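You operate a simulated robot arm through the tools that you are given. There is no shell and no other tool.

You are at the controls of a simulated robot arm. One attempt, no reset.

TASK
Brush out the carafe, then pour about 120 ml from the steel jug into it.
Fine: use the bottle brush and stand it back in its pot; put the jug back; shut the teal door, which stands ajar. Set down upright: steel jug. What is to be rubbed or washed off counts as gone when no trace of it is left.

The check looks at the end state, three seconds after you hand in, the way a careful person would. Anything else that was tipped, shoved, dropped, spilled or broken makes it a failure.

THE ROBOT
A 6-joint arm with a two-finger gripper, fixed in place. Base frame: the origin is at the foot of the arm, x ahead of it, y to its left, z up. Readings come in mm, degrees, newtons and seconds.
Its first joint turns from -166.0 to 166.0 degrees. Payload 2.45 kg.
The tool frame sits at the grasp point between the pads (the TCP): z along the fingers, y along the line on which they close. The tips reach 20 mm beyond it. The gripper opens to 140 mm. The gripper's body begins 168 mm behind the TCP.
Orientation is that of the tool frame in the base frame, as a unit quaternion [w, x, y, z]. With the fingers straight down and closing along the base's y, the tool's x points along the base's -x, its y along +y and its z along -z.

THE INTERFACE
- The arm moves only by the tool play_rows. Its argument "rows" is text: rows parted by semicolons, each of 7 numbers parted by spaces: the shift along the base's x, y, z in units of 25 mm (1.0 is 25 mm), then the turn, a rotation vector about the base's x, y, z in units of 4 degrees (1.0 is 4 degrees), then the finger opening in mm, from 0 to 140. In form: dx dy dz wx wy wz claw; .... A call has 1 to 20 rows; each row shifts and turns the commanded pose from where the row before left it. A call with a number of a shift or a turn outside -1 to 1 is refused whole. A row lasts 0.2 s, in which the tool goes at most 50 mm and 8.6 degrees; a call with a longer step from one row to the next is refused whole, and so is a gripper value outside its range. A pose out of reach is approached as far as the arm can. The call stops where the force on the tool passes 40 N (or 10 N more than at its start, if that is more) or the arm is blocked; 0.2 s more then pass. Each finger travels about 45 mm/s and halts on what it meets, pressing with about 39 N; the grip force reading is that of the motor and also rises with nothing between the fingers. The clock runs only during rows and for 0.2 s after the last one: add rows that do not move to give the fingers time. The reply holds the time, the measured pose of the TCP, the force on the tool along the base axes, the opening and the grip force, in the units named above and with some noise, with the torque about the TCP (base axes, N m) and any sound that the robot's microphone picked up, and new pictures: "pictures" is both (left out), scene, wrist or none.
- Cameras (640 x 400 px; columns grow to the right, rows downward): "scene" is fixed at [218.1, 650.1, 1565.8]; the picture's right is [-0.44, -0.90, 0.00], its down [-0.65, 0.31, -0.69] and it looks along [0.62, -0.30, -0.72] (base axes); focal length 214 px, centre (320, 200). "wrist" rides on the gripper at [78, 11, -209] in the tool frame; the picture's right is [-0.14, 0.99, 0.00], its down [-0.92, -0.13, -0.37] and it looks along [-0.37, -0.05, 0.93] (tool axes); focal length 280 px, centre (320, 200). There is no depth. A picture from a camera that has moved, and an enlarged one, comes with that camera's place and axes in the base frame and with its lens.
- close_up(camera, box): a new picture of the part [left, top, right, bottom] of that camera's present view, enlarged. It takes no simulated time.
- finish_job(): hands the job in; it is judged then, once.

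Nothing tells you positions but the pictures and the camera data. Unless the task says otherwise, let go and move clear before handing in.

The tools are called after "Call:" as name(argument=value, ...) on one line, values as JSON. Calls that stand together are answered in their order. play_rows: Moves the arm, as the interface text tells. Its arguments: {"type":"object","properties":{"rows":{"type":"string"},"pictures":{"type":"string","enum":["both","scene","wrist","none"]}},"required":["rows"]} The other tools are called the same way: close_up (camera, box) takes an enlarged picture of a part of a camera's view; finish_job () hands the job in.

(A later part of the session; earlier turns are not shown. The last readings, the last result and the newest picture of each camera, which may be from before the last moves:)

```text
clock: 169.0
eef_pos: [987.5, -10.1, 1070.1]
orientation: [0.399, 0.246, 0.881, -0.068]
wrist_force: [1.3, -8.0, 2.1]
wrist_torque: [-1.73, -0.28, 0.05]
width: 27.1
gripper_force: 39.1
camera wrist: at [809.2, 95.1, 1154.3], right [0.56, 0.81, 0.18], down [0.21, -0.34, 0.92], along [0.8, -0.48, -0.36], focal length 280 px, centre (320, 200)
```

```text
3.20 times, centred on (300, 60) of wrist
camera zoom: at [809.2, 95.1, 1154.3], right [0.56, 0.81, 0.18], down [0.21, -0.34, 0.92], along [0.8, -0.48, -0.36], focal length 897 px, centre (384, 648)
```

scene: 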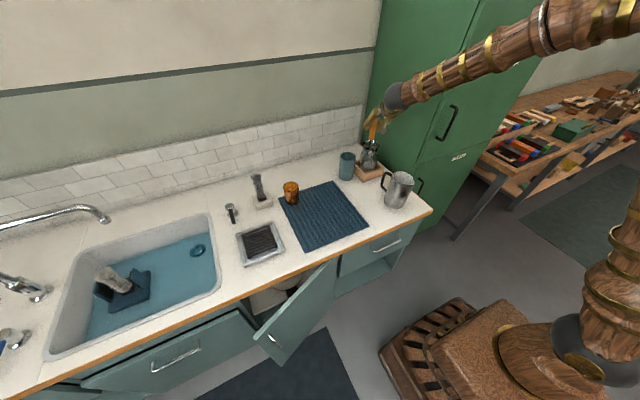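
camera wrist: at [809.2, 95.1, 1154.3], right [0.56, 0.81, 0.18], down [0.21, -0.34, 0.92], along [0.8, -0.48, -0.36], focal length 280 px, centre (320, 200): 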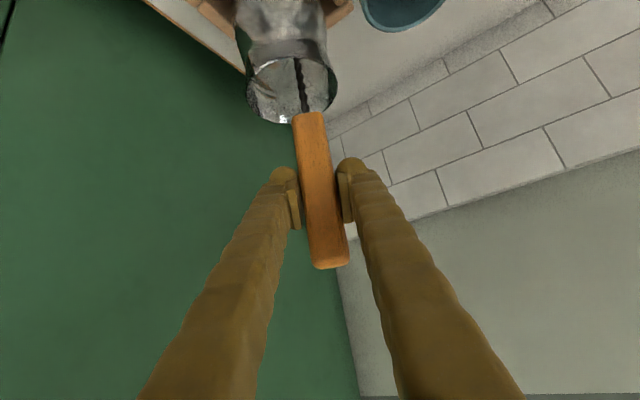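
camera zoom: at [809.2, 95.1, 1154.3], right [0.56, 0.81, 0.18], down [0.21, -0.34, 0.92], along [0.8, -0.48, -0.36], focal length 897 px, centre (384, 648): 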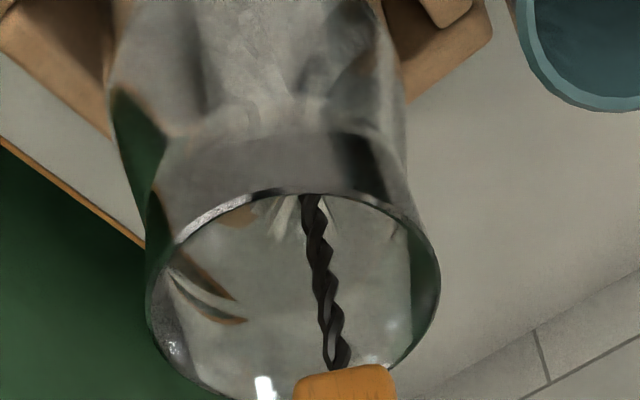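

Call:
play_rows(rows="0 0 0 -0.6 0 0 10; 0 0 0 -0.65 0 0 10; 0 0.2 -0.16 0 0 0 10; 0 0.2 -0.04 0 0 0 10; -0.52 -0.215 0 0 0 0 10; -0.215 -0.52 0 0 0 0 10; 0.215 -0.52 0 0 0 0 10; 0.52 -0.215 0 0 0 0 10; 0.52 0.215 0 0 0 0 10; 0.215 0.52 0 0 0 0 10; -0.215 0.52 0 0 0 0 10; -0.52 0.215 0 0 0 0 10; 0 -0.25 0 0 0 0 10; 0 -0.2 0 0 0 0 10; 0 0 0 0 0 0 10; 0 0 0 0 0 0 10", pictures="wrist")

Call:
close_up(camera="wrist", box=[200, 0, 400, 120])

```text
clock: 172.4
eef_pos: [986.5, -10.9, 1065.0]
orientation: [0.41, 0.228, 0.877, -0.106]
wrist_force: [-0.4, -0.6, -0.7]
wrist_torque: [0.0, -0.01, -0.02]
width: 26.6
gripper_force: 39.2
camera wrist: at [808.8, 101.2, 1139.7], right [0.56, 0.82, 0.11], down [0.21, -0.26, 0.94], along [0.8, -0.51, -0.32], focal length 280 px, centre (320, 200)
```

wrist: 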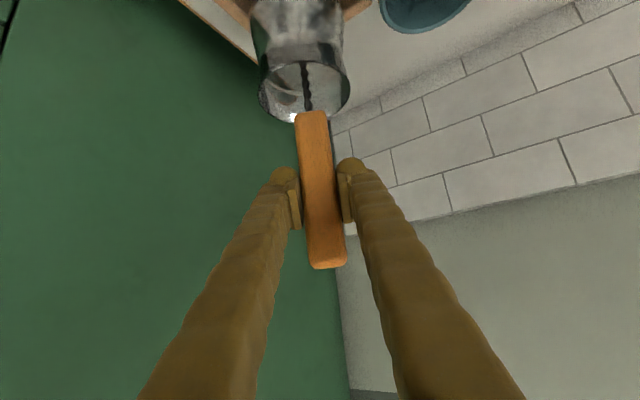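

```text
3.20 times, centred on (300, 60) of wrist
camera zoom: at [808.8, 101.2, 1139.7], right [0.56, 0.82, 0.11], down [0.21, -0.26, 0.94], along [0.8, -0.51, -0.32], focal length 897 px, centre (384, 648)
```

zoom: 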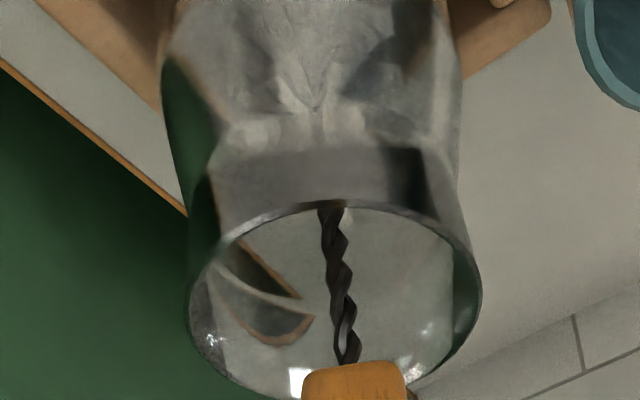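

Call:
play_rows(rows="0.08 -0.24 0.4 0 0 0 10; 0 0 0.6 0 0 0 10; 0 0 0.7 0 0 0 10; 0 0.26 0 0 0 0 10; 0 0.26 0 0 0 0 10; -0.368 -0.152 0 0 0 0 10; -0.152 -0.368 0 0 0 0 10; 0.152 -0.368 0 0 0 0 10; 0.368 -0.152 0 0 0 0 10; 0.368 0.152 0 0 0 0 10; 0.152 0.368 0 0 0 0 10; -0.152 0.368 0 0 0 0 10; -0.368 0.152 0 0 0 0 10; 0 -0.26 0 0 0 0 10; 0 -0.2 0 0 0 0 10; 0 0 0 0 0 0 10", pictures="wrist")

Call:
close_up(camera="wrist", box=[200, 0, 400, 120])

```text
clock: 175.8
eef_pos: [988.3, -16.0, 1106.2]
orientation: [0.409, 0.229, 0.877, -0.107]
wrist_force: [0.6, -0.7, -1.2]
wrist_torque: [-0.01, 0.0, 0.02]
width: 26.6
gripper_force: 39.2
camera wrist: at [811.3, 96.8, 1181.4], right [0.56, 0.82, 0.11], down [0.21, -0.26, 0.94], along [0.8, -0.51, -0.32], focal length 280 px, centre (320, 200)
```

wrist: 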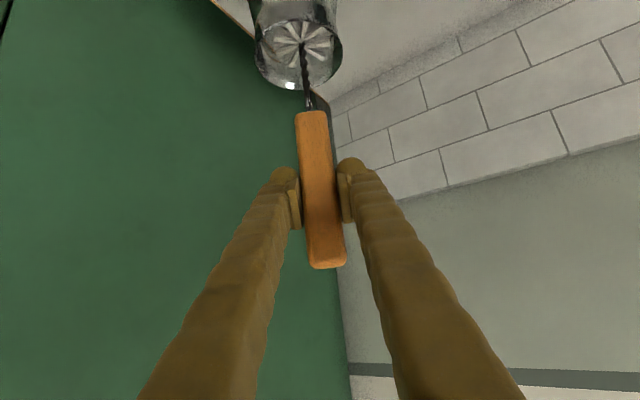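

```text
3.20 times, centred on (300, 60) of wrist
camera zoom: at [811.3, 96.8, 1181.4], right [0.56, 0.82, 0.11], down [0.21, -0.26, 0.94], along [0.8, -0.51, -0.32], focal length 897 px, centre (384, 648)
```

zoom: 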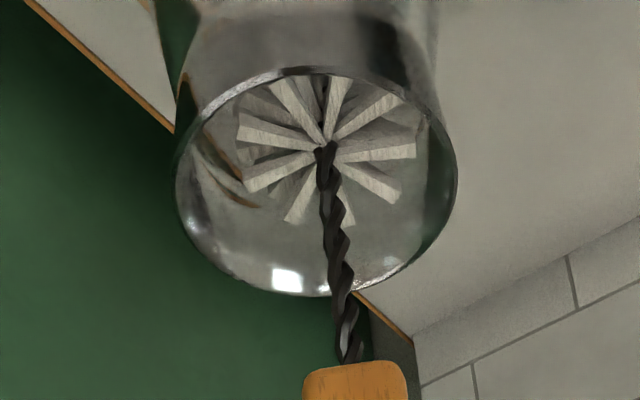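

The neck is clear too. I'll withdraw the brush and inspect once more from the side.

Call:
play_rows(rows="0 0 0.8 0 0 0 10; 0 0 0.8 0 0 0 10; 0 0 0.8 0 0 0 10; 0 0 0.8 0 0 0 10; 0 0 0.8 0 0 0 10; 0 0 0.8 0 0 0 10; 0 0 0.8 0 0 0 10; 0 0 0.8 0 0 0 10; 0 0 0.4 0 0 0 10; 0 0 0 0 0 0 10", pictures="none")

Call:
play_rows(rows="-0.25 0.9 0 0 0 0 10; -0.25 0.9 0 0 0 0 10; -0.25 0.9 0 0 0 0 10; -0.25 0.9 0 0 0 0 10; -0.25 0.9 0 0 0 0 10; -0.25 0.9 0 0 0 0 10; -0.25 0.9 0 0 0 0 10; -0.25 0.9 0 0 0 0 10; 0 0 0 0 0 0 10", pictures="both")

Call:
close_up(camera="wrist", box=[170, 0, 270, 75])

Call:
close_up(camera="scene", box=[358, 136, 382, 176])

```text
clock: 178.0
eef_pos: [988.6, -13.9, 1277.7]
orientation: [0.409, 0.229, 0.877, -0.107]
wrist_force: [-0.3, 0.4, -0.9]
wrist_torque: [0.01, -0.01, -0.01]
width: 26.4
gripper_force: 38.9
```

```text
clock: 180.0
eef_pos: [939.3, 163.4, 1277.8]
orientation: [0.409, 0.228, 0.877, -0.106]
wrist_force: [0.0, -0.9, -0.8]
wrist_torque: [0.0, 0.01, 0.01]
width: 26.3
gripper_force: 39.5
camera wrist: at [761.6, 276.0, 1351.4], right [0.56, 0.82, 0.1], down [0.21, -0.26, 0.94], along [0.8, -0.51, -0.32], focal length 280 px, centre (320, 200)
```

scene: 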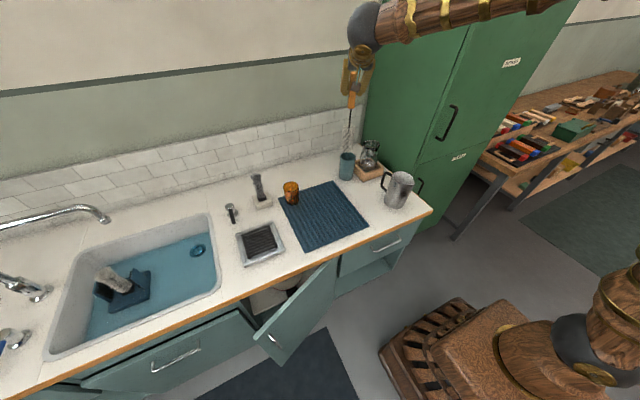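
wrist: 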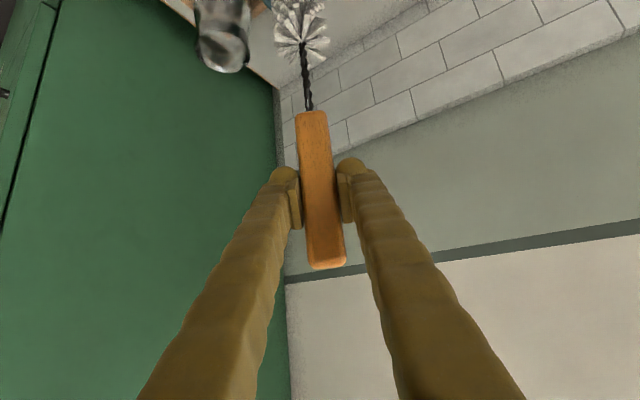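

```text
5.33 times, centred on (220, 38) of wrist
camera zoom: at [761.6, 276.0, 1351.4], right [0.56, 0.82, 0.1], down [0.21, -0.26, 0.94], along [0.8, -0.51, -0.32], focal length 1495 px, centre (853, 1067)
```

zoom: 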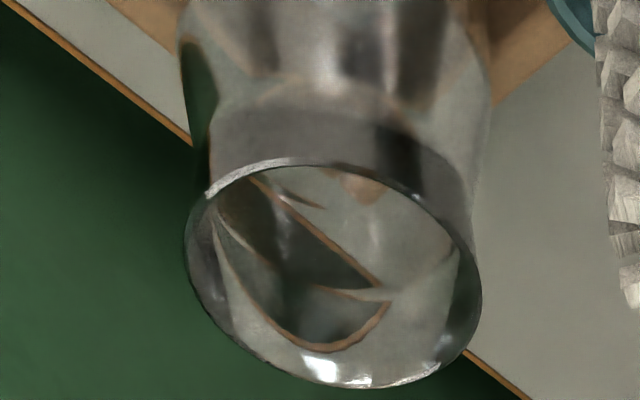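

```text
10.00 times, centred on (370, 156) of scene
camera zoom: at [218.1, 650.1, 1565.8], right [-0.44, -0.9, 0.0], down [-0.65, 0.31, -0.69], along [0.62, -0.3, -0.72], focal length 2145 px, centre (-180, 640)
```

zoom: 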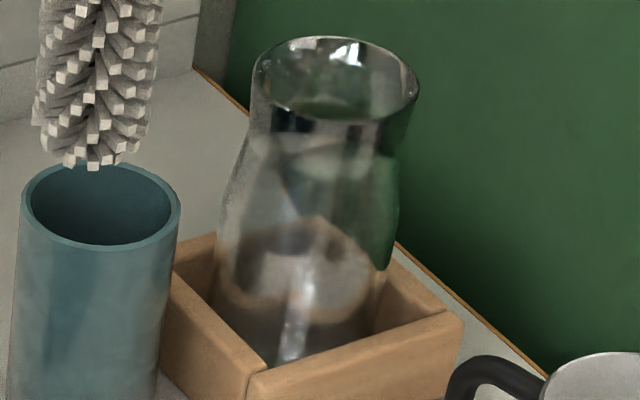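

Call:
play_rows(rows="-0.8 0 0 0.485 0.875 0 10; -0.8 0 0 0.485 0.875 0 10; -0.8 0 0 0.485 0.875 0 10; -0.8 0 0 0.485 0.875 0 10; 0 0 0 0.485 0.875 0 10; 0 0 0 0 0 0 10", pictures="wrist")

Call:
close_up(camera="wrist", box=[170, 0, 290, 130])

```text
clock: 181.4
eef_pos: [859.3, 163.9, 1278.3]
orientation: [0.25, 0.244, 0.935, -0.066]
wrist_force: [0.1, 0.5, -1.1]
wrist_torque: [0.02, -0.03, -0.01]
width: 26.4
gripper_force: 38.8
camera wrist: at [715.3, 258.0, 1420.2], right [0.59, 0.81, 0.07], down [0.47, -0.41, 0.78], along [0.66, -0.43, -0.62], focal length 280 px, centre (320, 200)
```

wrist: 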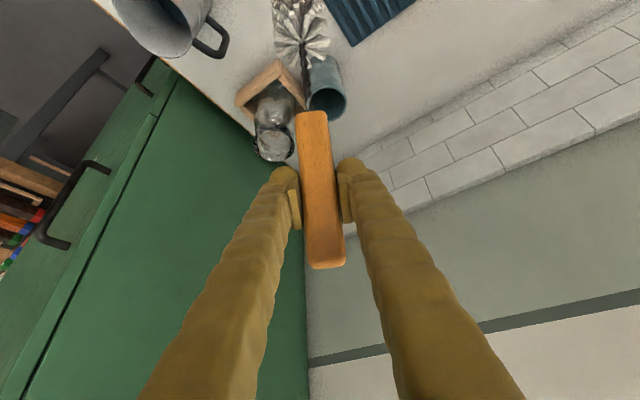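

```text
3.08 times, centred on (230, 65) of wrist
camera zoom: at [715.3, 258.0, 1420.2], right [0.59, 0.81, 0.07], down [0.47, -0.41, 0.78], along [0.66, -0.43, -0.62], focal length 863 px, centre (597, 615)
```

zoom: 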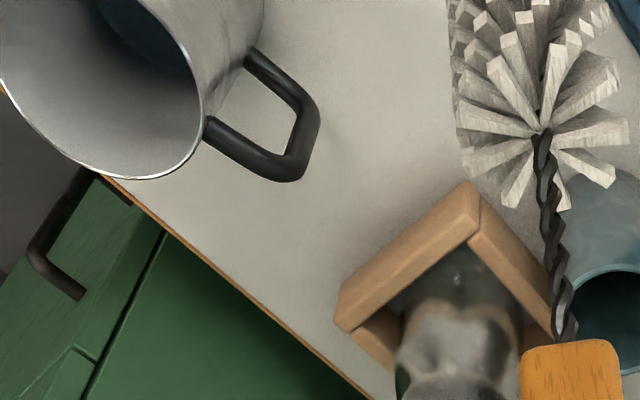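

Call:
close_up(camera="wrist", box=[230, 50, 310, 175])

Call:
close_up(camera="wrist", box=[250, 95, 300, 165])

Call:
close_up(camera="wrist", box=[110, 0, 240, 70])

```text
3.20 times, centred on (270, 112) of wrist
camera zoom: at [715.3, 258.0, 1420.2], right [0.59, 0.81, 0.07], down [0.47, -0.41, 0.78], along [0.66, -0.43, -0.62], focal length 897 px, centre (480, 480)
```

zoom: 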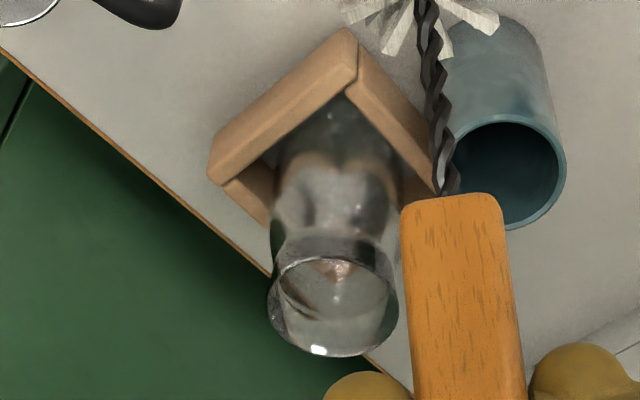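

```text
5.71 times, centred on (275, 130) of wrist
camera zoom: at [715.3, 258.0, 1420.2], right [0.59, 0.81, 0.07], down [0.47, -0.41, 0.78], along [0.66, -0.43, -0.62], focal length 1602 px, centre (577, 600)
```

zoom: 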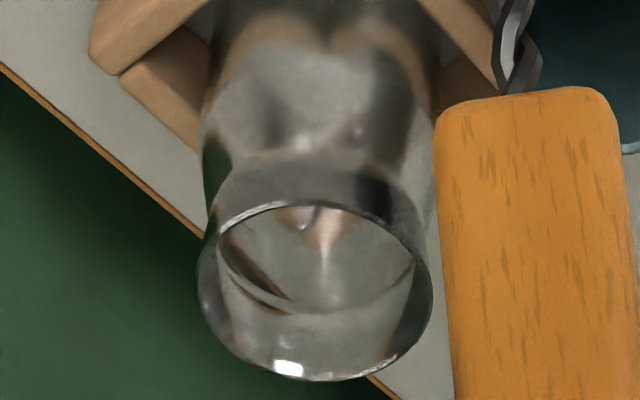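

```text
4.92 times, centred on (175, 35) of wrist
camera zoom: at [715.3, 258.0, 1420.2], right [0.59, 0.81, 0.07], down [0.47, -0.41, 0.78], along [0.66, -0.43, -0.62], focal length 1380 px, centre (1034, 1012)
```

zoom: 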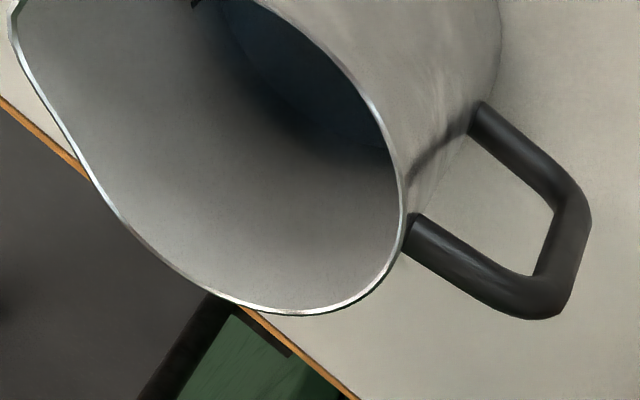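

The carafe reads as clean from this angle too, with only refraction of the box visible. I'll restore the tool pitch and carry the brush over its pot.

Call:
play_rows(rows="0.8 0 0 -0.485 -0.875 0 10; 0.8 0 0 -0.485 -0.875 0 10; 0.8 0 0 -0.485 -0.875 0 10; 0.8 0 0 -0.485 -0.875 0 10; 0 0 0 -0.485 -0.875 0 10; 0.7 -0.6 0 0 0 0 10; 0.7 -0.6 0 0 0 0 10; 0.75 -0.6 0 0 0 0 10; 0.75 -0.64 0 0 0 0 10; 0 0 -0.6 0 0 0 10; 0 0 -0.6 0 0 0 10; 0 0 0 0 0 0 10; 0 0 0 0 0 0 10", pictures="both")

Call:
close_up(camera="scene", box=[325, 90, 385, 190])

Call:
close_up(camera="wrist", box=[200, 0, 400, 120])

```text
clock: 184.2
eef_pos: [1011.6, 102.9, 1246.2]
orientation: [0.41, 0.228, 0.877, -0.107]
wrist_force: [0.0, 0.4, 0.2]
wrist_torque: [0.03, 0.01, 0.02]
width: 26.5
gripper_force: 39.3
camera wrist: at [834.6, 214.6, 1321.8], right [0.56, 0.82, 0.11], down [0.21, -0.26, 0.94], along [0.8, -0.51, -0.32], focal length 280 px, centre (320, 200)
```

scene: 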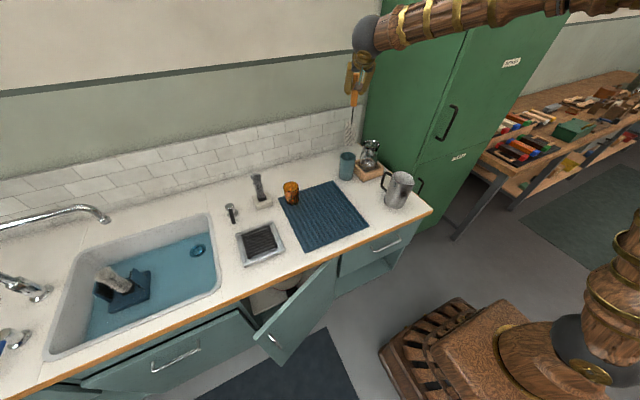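
wrist: 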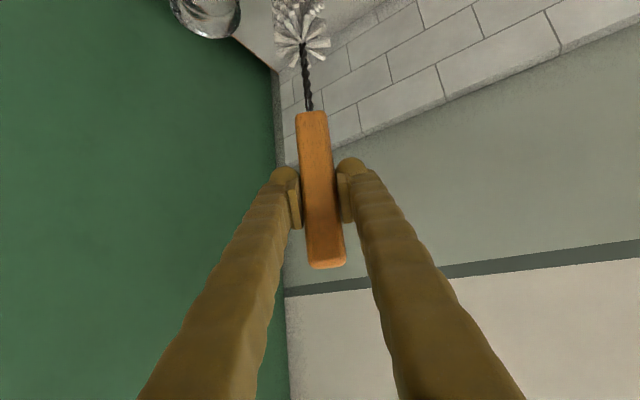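

```text
4.00 times, centred on (355, 140) of scene
camera zoom: at [218.1, 650.1, 1565.8], right [-0.44, -0.9, 0.0], down [-0.65, 0.31, -0.69], along [0.62, -0.3, -0.72], focal length 858 px, centre (180, 440)
```

zoom: 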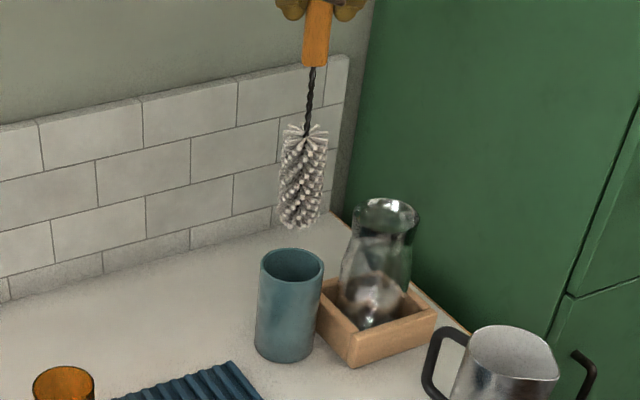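

```text
3.20 times, centred on (300, 60) of wrist
camera zoom: at [834.6, 214.6, 1321.8], right [0.56, 0.82, 0.11], down [0.21, -0.26, 0.94], along [0.8, -0.51, -0.32], focal length 897 px, centre (384, 648)
```

zoom: 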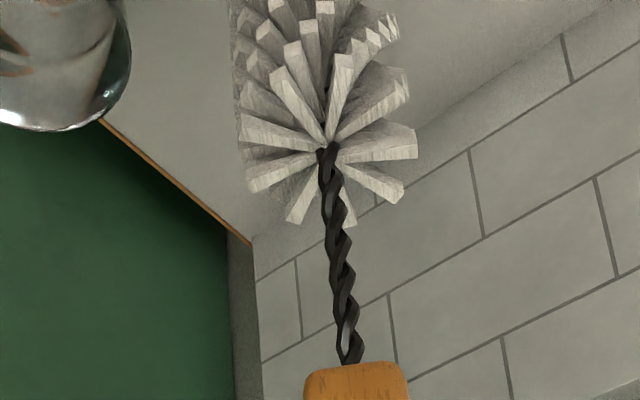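

The brush lines up with the pot within about 3 mm. I'll lower it in.

Call:
play_rows(rows="0 0.08 -0.8 0 0 0 10; 0 0 -0.8 0 0 0 10; 0 0 -0.8 0 0 0 10; 0 0 -0.5 0 0 0 10; 0 0 0 0 0 0 10", pictures="both")

Call:
close_up(camera="scene", box=[330, 110, 375, 190])

Call:
close_up(camera="wrist", box=[200, 0, 400, 120])

```text
clock: 185.2
eef_pos: [1013.9, 105.0, 1187.7]
orientation: [0.413, 0.229, 0.875, -0.106]
wrist_force: [0.4, -0.6, 3.9]
wrist_torque: [-0.08, -0.05, -0.04]
width: 26.7
gripper_force: 38.6
stopped in row 4: the force on the tool passed its limit at 42 N (the readings are from after the stop); the commanded pose is now the measured one
camera wrist: at [835.4, 217.0, 1261.3], right [0.56, 0.82, 0.11], down [0.2, -0.26, 0.94], along [0.8, -0.51, -0.31], focal length 280 px, centre (320, 200)
```

scene: 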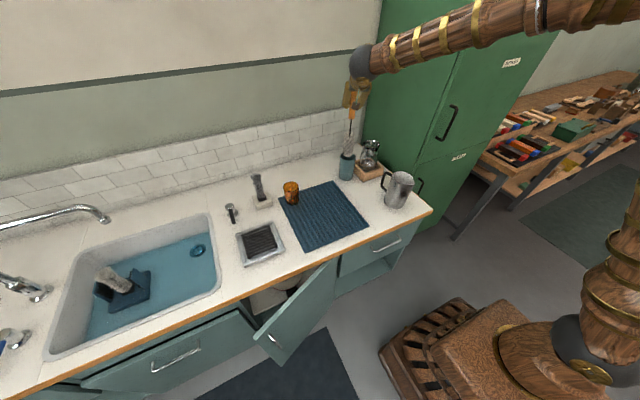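
wrist: 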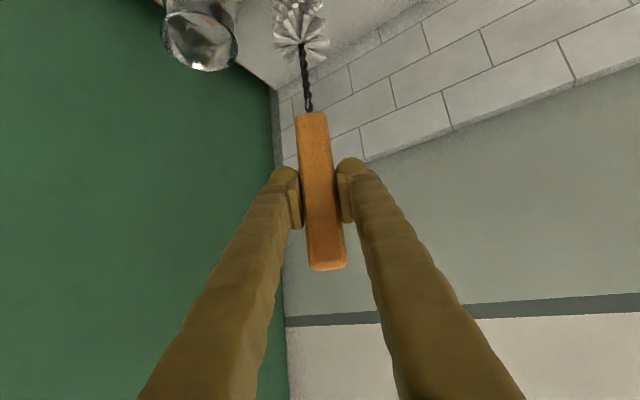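

```text
5.00 times, centred on (352, 150) of scene
camera zoom: at [218.1, 650.1, 1565.8], right [-0.44, -0.9, 0.0], down [-0.65, 0.31, -0.69], along [0.62, -0.3, -0.72], focal length 1072 px, centre (158, 450)
```

zoom: 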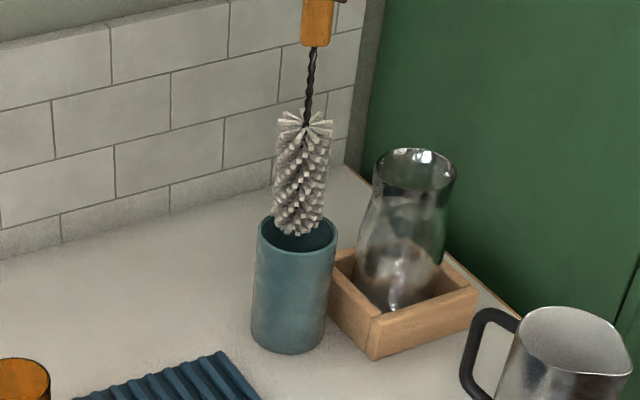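

```text
3.20 times, centred on (300, 60) of wrist
camera zoom: at [835.4, 217.0, 1261.3], right [0.56, 0.82, 0.11], down [0.2, -0.26, 0.94], along [0.8, -0.51, -0.31], focal length 897 px, centre (384, 648)
```

zoom: 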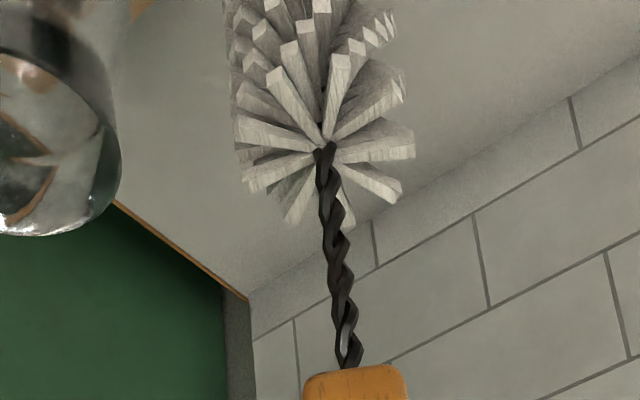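

The brush's tip touched the pot's far rim because the brush leans about 2.5° in the grip. I'll lift, correct the lean by rotating the tool, and re-check.

Call:
play_rows(rows="0 0 0.5 0 0 0 10; 0 0 0.3 0 0 0 10; -0.08 -0.04 0 0.49 0.39 0 10; 0 0 0 0 0 0 10", pictures="both")

Call:
close_up(camera="scene", box=[330, 110, 375, 190])

Call:
close_up(camera="scene", box=[337, 135, 362, 185])

```text
clock: 186.2
eef_pos: [1012.4, 102.7, 1208.1]
orientation: [0.397, 0.235, 0.882, -0.094]
wrist_force: [0.2, -0.1, -1.2]
wrist_torque: [0.03, 0.01, -0.01]
width: 26.7
gripper_force: 38.5
camera wrist: at [835.7, 213.2, 1289.5], right [0.56, 0.82, 0.12], down [0.23, -0.29, 0.93], along [0.8, -0.49, -0.35], focal length 280 px, centre (320, 200)
```

scene: 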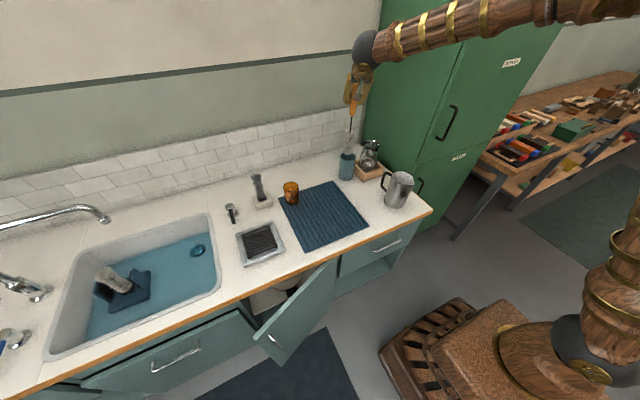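
wrist: 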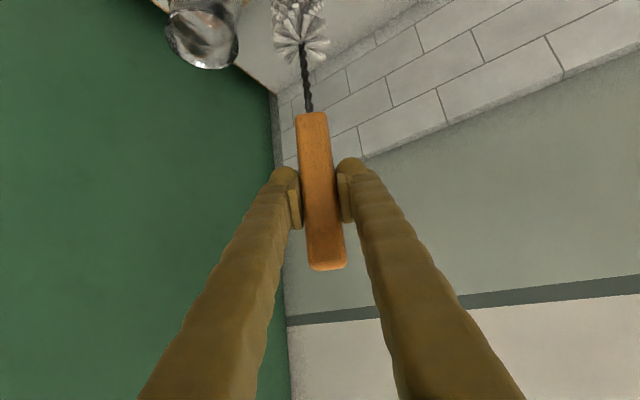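

```text
5.00 times, centred on (352, 150) of scene
camera zoom: at [218.1, 650.1, 1565.8], right [-0.44, -0.9, 0.0], down [-0.65, 0.31, -0.69], along [0.62, -0.3, -0.72], focal length 1072 px, centre (158, 450)
```

zoom: 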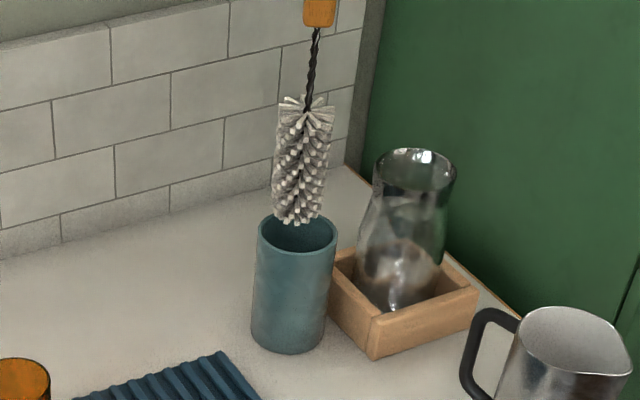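

```text
8.00 times, centred on (350, 160) of scene
camera zoom: at [218.1, 650.1, 1565.8], right [-0.44, -0.9, 0.0], down [-0.65, 0.31, -0.69], along [0.62, -0.3, -0.72], focal length 1716 px, centre (84, 520)
```

zoom: 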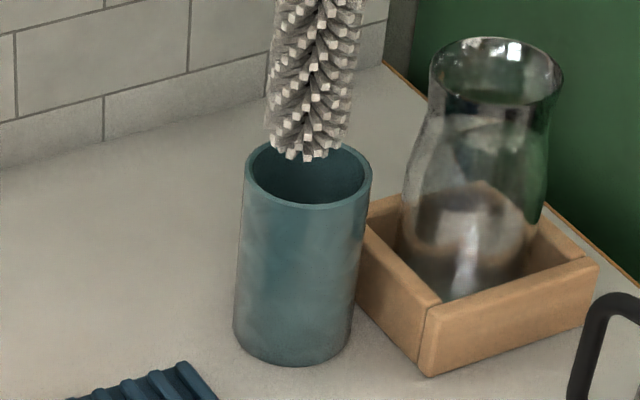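

Call:
play_rows(rows="0.12 -0.2 -0.4 0 0 0 10; 0 0 -0.2 0 0 0 10; 0 0 0 0 0 0 10", pictures="scene")

Call:
close_up(camera="scene", box=[337, 135, 362, 185])

```text
clock: 187.0
eef_pos: [1016.5, 97.6, 1192.9]
orientation: [0.398, 0.235, 0.882, -0.094]
wrist_force: [-0.1, -0.4, -0.5]
wrist_torque: [0.0, -0.02, 0.02]
width: 26.4
gripper_force: 39.6
```

scene: 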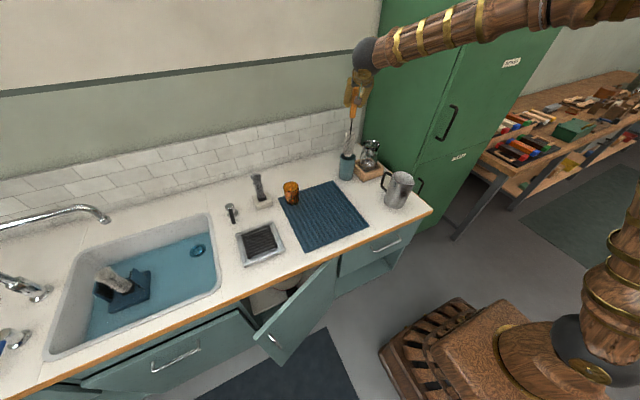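

```text
8.00 times, centred on (350, 160) of scene
camera zoom: at [218.1, 650.1, 1565.8], right [-0.44, -0.9, 0.0], down [-0.65, 0.31, -0.69], along [0.62, -0.3, -0.72], focal length 1716 px, centre (84, 520)
```

zoom: 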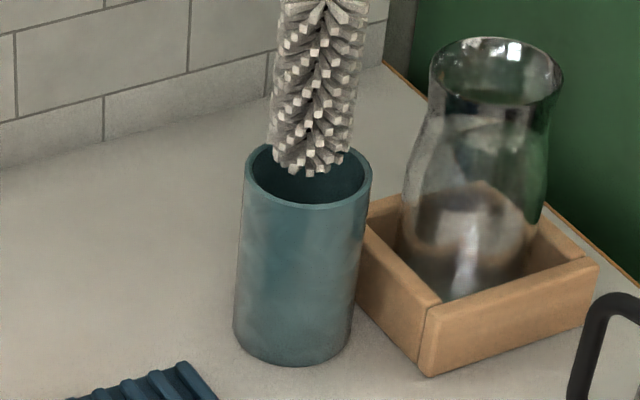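

Call:
play_rows(rows="-0.2 0.18 0 0 0 0 10; 0 0 -0.3 0 0 0 10; 0 0 -0.2 0 0 0 10; 0 0 0 0 0 0 10", pictures="scene")

Call:
close_up(camera="scene", box=[337, 135, 362, 185])

```text
clock: 187.8
eef_pos: [1011.7, 103.7, 1188.1]
orientation: [0.399, 0.236, 0.881, -0.093]
wrist_force: [-0.4, -1.2, 6.6]
wrist_torque: [-0.06, 0.07, -0.05]
width: 26.3
gripper_force: 39.5
stopped in row 4: the force on the tool passed its limit at 41 N (the readings are from after the stop); the commanded pose is now the measured one
```

scene: 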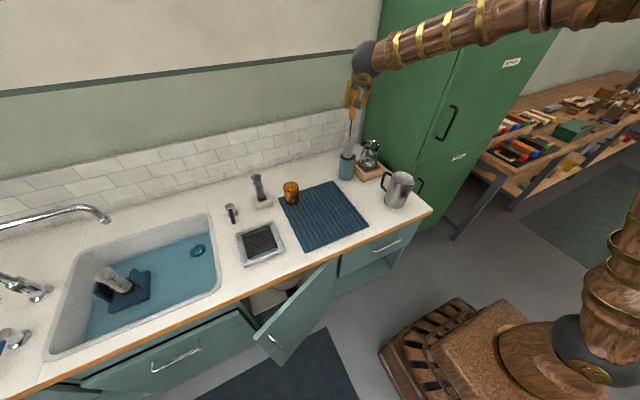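

```text
8.00 times, centred on (350, 160) of scene
camera zoom: at [218.1, 650.1, 1565.8], right [-0.44, -0.9, 0.0], down [-0.65, 0.31, -0.69], along [0.62, -0.3, -0.72], focal length 1716 px, centre (84, 520)
```

zoom: 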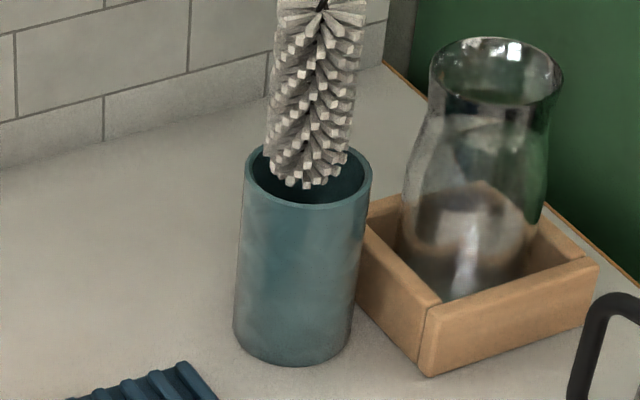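

Contact came on the rim again, so I over-corrected the lean. I'll lift, undo that rotation and re-align using the brush's original relation to the pot.

Call:
play_rows(rows="0 0 0.5 0 0 0 10; 0 0 0.3 0 0 0 10; -0.18 -0.02 0 -0.49 -0.39 0 10; 0 0 0 0 0 0 10; 0 0 0 0 0 0 10", pictures="scene")

Call:
close_up(camera="scene", box=[337, 135, 362, 185])

Call:
close_up(camera="scene", box=[330, 100, 370, 170])

```text
clock: 189.0
eef_pos: [1004.8, 101.8, 1206.3]
orientation: [0.415, 0.23, 0.874, -0.105]
wrist_force: [-0.3, 0.0, -0.2]
wrist_torque: [0.0, -0.03, 0.02]
width: 26.5
gripper_force: 38.6
```

scene: 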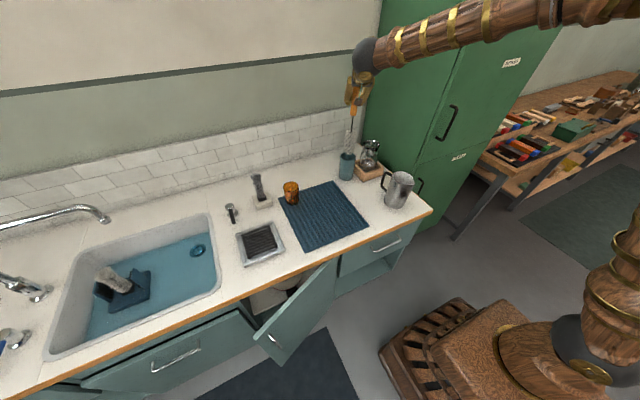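

```text
8.00 times, centred on (350, 160) of scene
camera zoom: at [218.1, 650.1, 1565.8], right [-0.44, -0.9, 0.0], down [-0.65, 0.31, -0.69], along [0.62, -0.3, -0.72], focal length 1716 px, centre (84, 520)
```

zoom: 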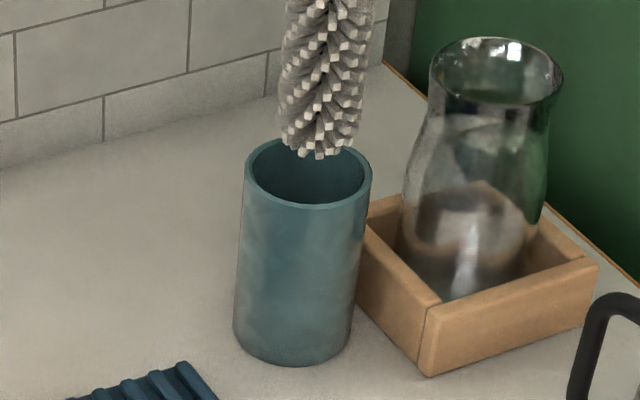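

```text
5.71 times, centred on (350, 135) of scene
camera zoom: at [218.1, 650.1, 1565.8], right [-0.44, -0.9, 0.0], down [-0.65, 0.31, -0.69], along [0.62, -0.3, -0.72], focal length 1226 px, centre (149, 571)
```

zoom: 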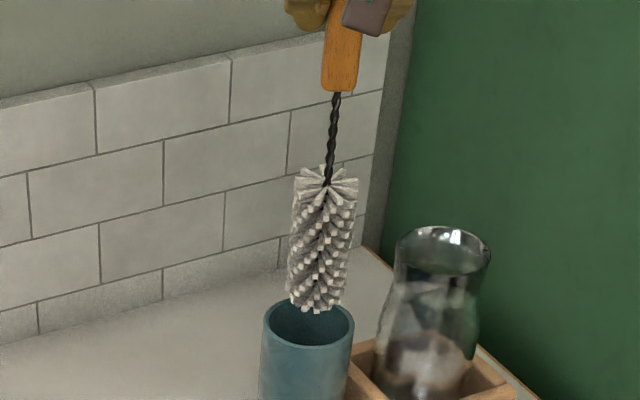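

Call:
play_rows(rows="0.04 0.1 -0.3 0 0 0 10; 0 0 -0.2 0 0 0 10; 0 0 0 0 0 0 10; 0 0 0 0 0 0 10", pictures="scene")

Call:
close_up(camera="scene", box=[337, 135, 362, 185])

```text
clock: 190.0
eef_pos: [1007.4, 104.4, 1195.2]
orientation: [0.415, 0.229, 0.874, -0.104]
wrist_force: [0.3, -0.5, 0.5]
wrist_torque: [0.01, -0.03, -0.03]
width: 26.2
gripper_force: 39.3
```

scene: 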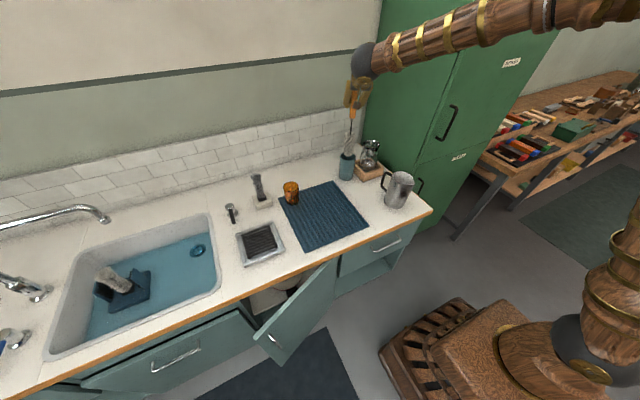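

```text
8.00 times, centred on (350, 160) of scene
camera zoom: at [218.1, 650.1, 1565.8], right [-0.44, -0.9, 0.0], down [-0.65, 0.31, -0.69], along [0.62, -0.3, -0.72], focal length 1716 px, centre (84, 520)
```

zoom: 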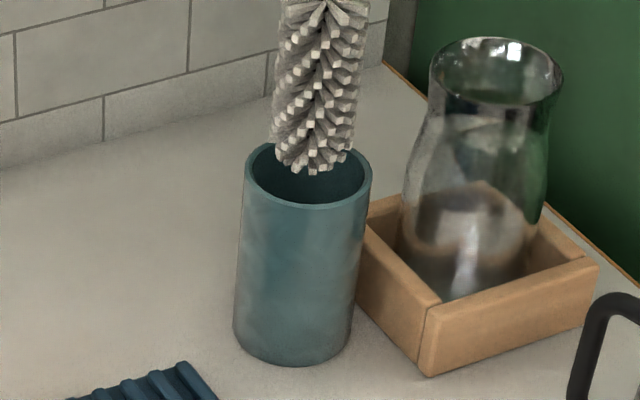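

Call:
play_rows(rows="0 0 -0.12 0 0 0 10; 0 0 -0.12 0 0 0 10; 0 0 0 0 0 0 10", pictures="none")

Call:
play_rows(rows="0 0 -0.08 0 0 0 10; 0 0 0 0 0 0 10; 0 0 0 0 0 0 10", pictures="scene")

Call:
close_up(camera="scene", box=[337, 135, 362, 185])

```text
clock: 190.8
eef_pos: [1007.9, 105.2, 1186.2]
orientation: [0.415, 0.229, 0.874, -0.105]
wrist_force: [-0.1, -0.5, -0.6]
wrist_torque: [-0.01, -0.01, -0.01]
width: 26.6
gripper_force: 39.1
```

```text
clock: 191.6
eef_pos: [1007.4, 104.5, 1186.1]
orientation: [0.415, 0.23, 0.874, -0.105]
wrist_force: [-0.4, 0.1, 0.2]
wrist_torque: [0.0, 0.01, 0.0]
width: 26.5
gripper_force: 39.0
```

scene: 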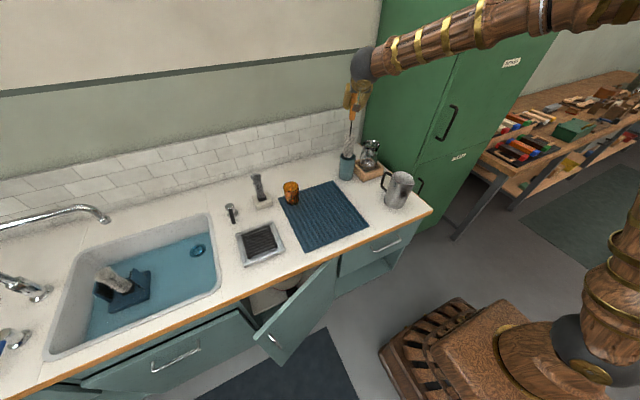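

```text
8.00 times, centred on (350, 160) of scene
camera zoom: at [218.1, 650.1, 1565.8], right [-0.44, -0.9, 0.0], down [-0.65, 0.31, -0.69], along [0.62, -0.3, -0.72], focal length 1716 px, centre (84, 520)
```

zoom: 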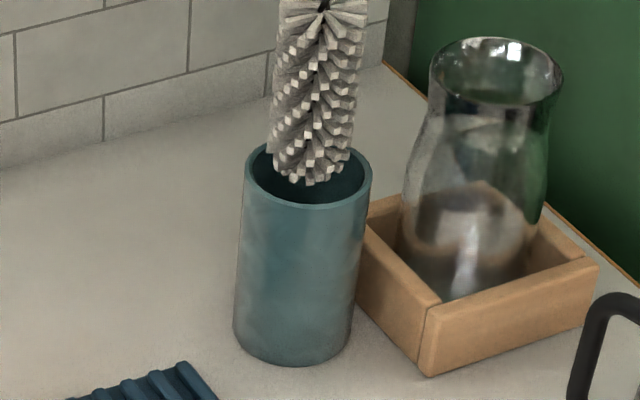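

Call:
play_rows(rows="0 0 -0.12 0 0 0 10; 0 0 -0.12 0 0 0 10; 0 0 0 0 0 0 10", pictures="none")

Call:
play_rows(rows="0 0 -0.12 0 0 0 10; 0 0 -0.12 0 0 0 10; 0 0 0 0 0 0 10", pictures="scene")

Call:
close_up(camera="scene", box=[337, 135, 362, 185])

```text
clock: 192.4
eef_pos: [1008.2, 105.2, 1179.5]
orientation: [0.416, 0.23, 0.874, -0.105]
wrist_force: [0.2, -0.3, -1.3]
wrist_torque: [0.01, -0.03, -0.01]
width: 26.4
gripper_force: 39.6
```

```text
clock: 193.2
eef_pos: [1007.8, 104.5, 1173.1]
orientation: [0.416, 0.229, 0.874, -0.104]
wrist_force: [-0.2, 0.0, -0.6]
wrist_torque: [-0.01, 0.0, 0.02]
width: 26.6
gripper_force: 38.8
```

scene: 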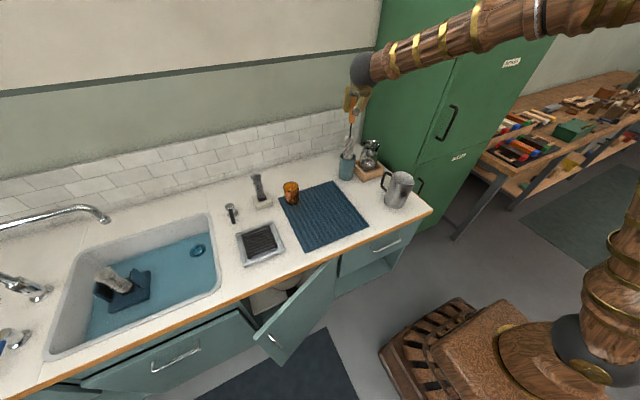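

```text
8.00 times, centred on (350, 160) of scene
camera zoom: at [218.1, 650.1, 1565.8], right [-0.44, -0.9, 0.0], down [-0.65, 0.31, -0.69], along [0.62, -0.3, -0.72], focal length 1716 px, centre (84, 520)
```

zoom: 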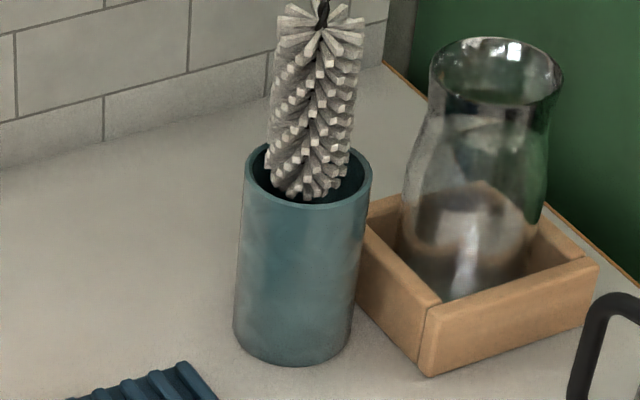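

The brush is now entering the pot freely. I'll continue down.

Call:
play_rows(rows="0 0 -0.25 0 0 0 10; 0 0 -0.25 0 0 0 10; 0 0 -0.25 0 0 0 10; 0 0 -0.25 0 0 0 10; 0 0 -0.25 0 0 0 10; 0 0 -0.25 0 0 0 10; 0 0 0 0 0 0 10", pictures="none")

Call:
play_rows(rows="0 0 -0.3 0 0 0 10; 0 0 -0.3 0 0 0 10; 0 0 -0.3 0 0 0 10; 0 0 -0.3 0 0 0 10; 0 0 -0.3 0 0 0 10; 0 0 -0.3 0 0 0 10; 0 0 -0.3 0 0 0 10; 0 0 -0.3 0 0 0 10; 0 0 0 0 0 0 10", pictures="both")

Call:
close_up(camera="scene", box=[330, 110, 375, 190])

```text
clock: 194.8
eef_pos: [1006.8, 105.8, 1134.9]
orientation: [0.415, 0.228, 0.874, -0.104]
wrist_force: [0.7, -0.9, -0.4]
wrist_torque: [0.01, 0.02, -0.01]
width: 26.5
gripper_force: 38.9
```

```text
clock: 196.8
eef_pos: [1007.1, 104.8, 1076.3]
orientation: [0.415, 0.229, 0.874, -0.104]
wrist_force: [0.6, -0.8, -0.5]
wrist_torque: [0.02, 0.0, 0.0]
width: 26.4
gripper_force: 38.9
camera wrist: at [828.7, 216.4, 1148.8], right [0.56, 0.82, 0.11], down [0.19, -0.26, 0.94], along [0.81, -0.51, -0.31], focal length 280 px, centre (320, 200)
```

scene: 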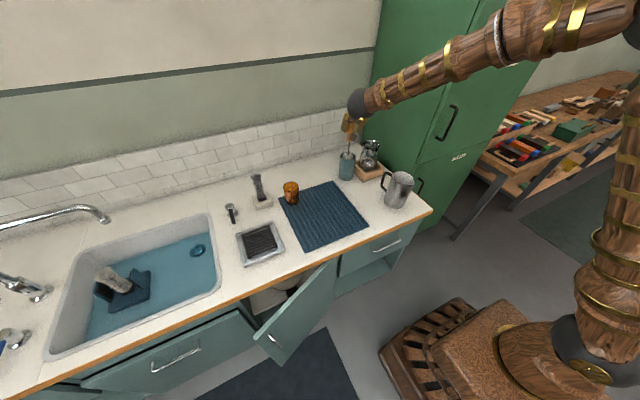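
wrist: 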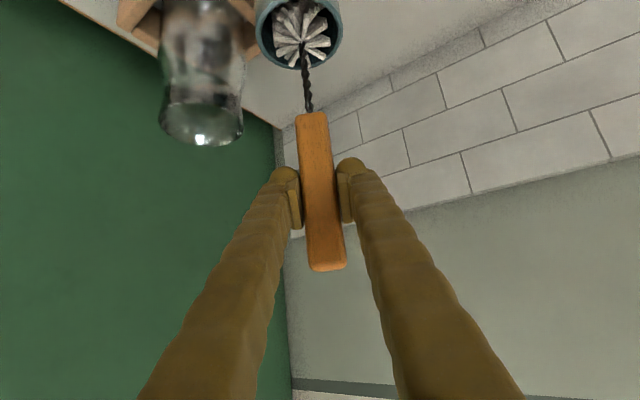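

```text
5.00 times, centred on (352, 150) of scene
camera zoom: at [218.1, 650.1, 1565.8], right [-0.44, -0.9, 0.0], down [-0.65, 0.31, -0.69], along [0.62, -0.3, -0.72], focal length 1072 px, centre (158, 450)
```

zoom: 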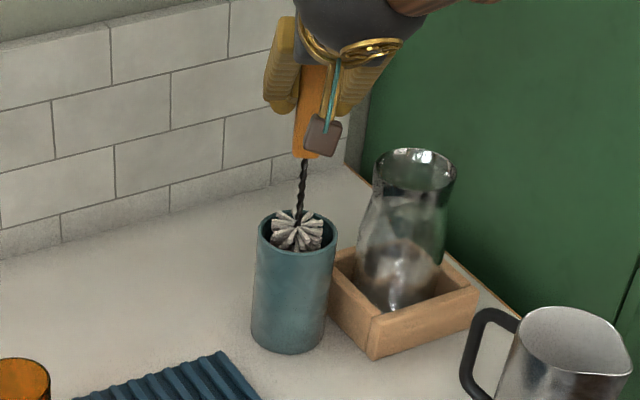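

Call:
close_up(camera="wrist", box=[120, 0, 280, 155])

Call:
play_rows(rows="0 0 -0.3 0 0 0 10; 0 0 -0.2 0 0 0 10; 0 0 0 0 0 0 10", pictures="none")

```text
2.58 times, centred on (200, 78) of wrist
camera zoom: at [828.7, 216.4, 1148.8], right [0.56, 0.82, 0.11], down [0.19, -0.26, 0.94], along [0.81, -0.51, -0.31], focal length 724 px, centre (630, 516)
```

zoom: 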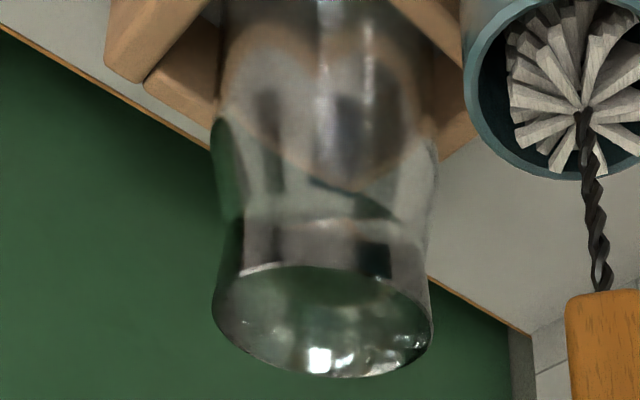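

```text
clock: 197.6
eef_pos: [1007.5, 104.4, 1063.6]
orientation: [0.415, 0.229, 0.874, -0.104]
wrist_force: [-0.1, 0.3, -1.5]
wrist_torque: [0.01, 0.0, 0.02]
width: 26.3
gripper_force: 39.4
```

Call:
play_rows(rows="0 0 -0.1 0 0 0 10; 0 0 -0.06 0 0 0 10; 0 0 0 0 0 0 10", pictures="none")

Call:
play_rows(rows="0 0 -0.06 0 0 0 10; 0 0 0 0 0 0 10", pictures="none")

Call:
play_rows(rows="0 0 -0.06 0 0 0 10; 0 0 0 0 0 0 10", pictures="none")

```text
clock: 198.4
eef_pos: [1007.6, 105.2, 1059.8]
orientation: [0.416, 0.23, 0.874, -0.105]
wrist_force: [0.6, -0.5, -1.0]
wrist_torque: [-0.06, -0.01, -0.02]
width: 26.5
gripper_force: 39.1
```

```text
clock: 199.0
eef_pos: [1007.9, 104.8, 1058.6]
orientation: [0.415, 0.23, 0.874, -0.104]
wrist_force: [-0.3, -0.6, 3.7]
wrist_torque: [0.03, -0.02, -0.03]
width: 26.4
gripper_force: 39.1
```

```text
clock: 199.6
eef_pos: [1007.5, 103.8, 1059.3]
orientation: [0.416, 0.229, 0.874, -0.104]
wrist_force: [3.0, -0.4, 20.9]
wrist_torque: [0.07, 0.01, 0.01]
width: 26.6
gripper_force: 39.5
```

The brush rests on the pot floor. I'll unload, open the fingers, and retreat along the tool axis.

Call:
play_rows(rows="0 0 0.06 0 0 0 10; 0 0 0 0 0 0 27; 0 0 0 0 0 0 32; 0 0 0 0 0 0 40; 0 0 0 0 0 0 60; 0 0 0 0 0 0 80; 0 0 0 0 0 0 80", pictures="both")

Call:
close_up(camera="scene", box=[325, 100, 385, 190])

```text
clock: 201.2
eef_pos: [1006.9, 104.9, 1057.5]
orientation: [0.415, 0.229, 0.874, -0.104]
wrist_force: [0.3, -1.0, 0.4]
wrist_torque: [0.01, -0.03, -0.04]
width: 80.1
gripper_force: 0.0
camera wrist: at [829.0, 217.1, 1130.3], right [0.56, 0.82, 0.11], down [0.19, -0.26, 0.94], along [0.81, -0.51, -0.31], focal length 280 px, centre (320, 200)
```

scene: 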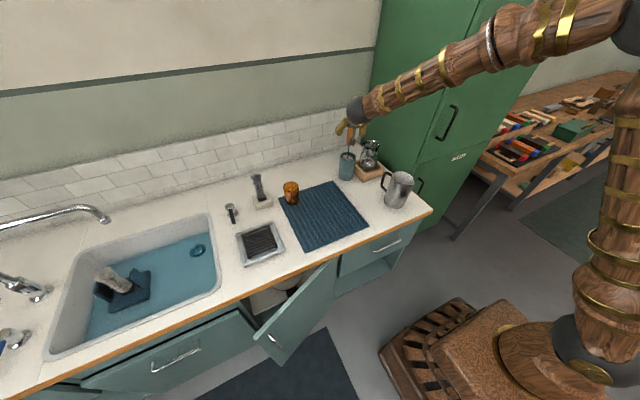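
wrist: 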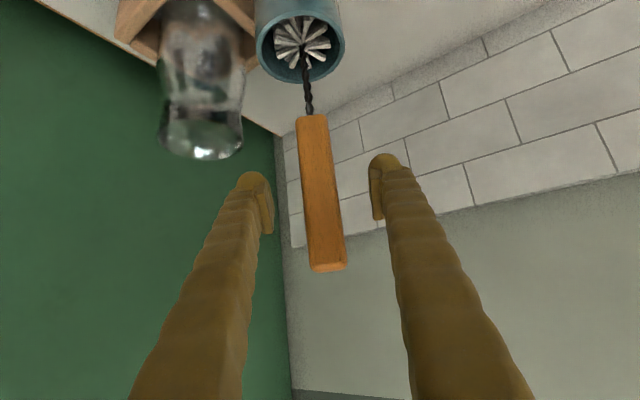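

```text
4.44 times, centred on (355, 145) of scene
camera zoom: at [218.1, 650.1, 1565.8], right [-0.44, -0.9, 0.0], down [-0.65, 0.31, -0.69], along [0.62, -0.3, -0.72], focal length 953 px, centre (164, 444)
```

zoom: 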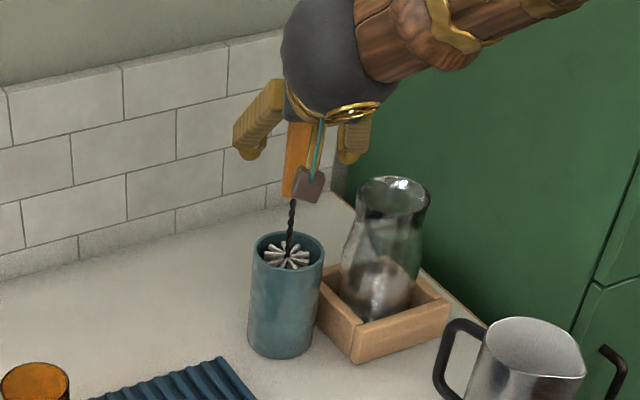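

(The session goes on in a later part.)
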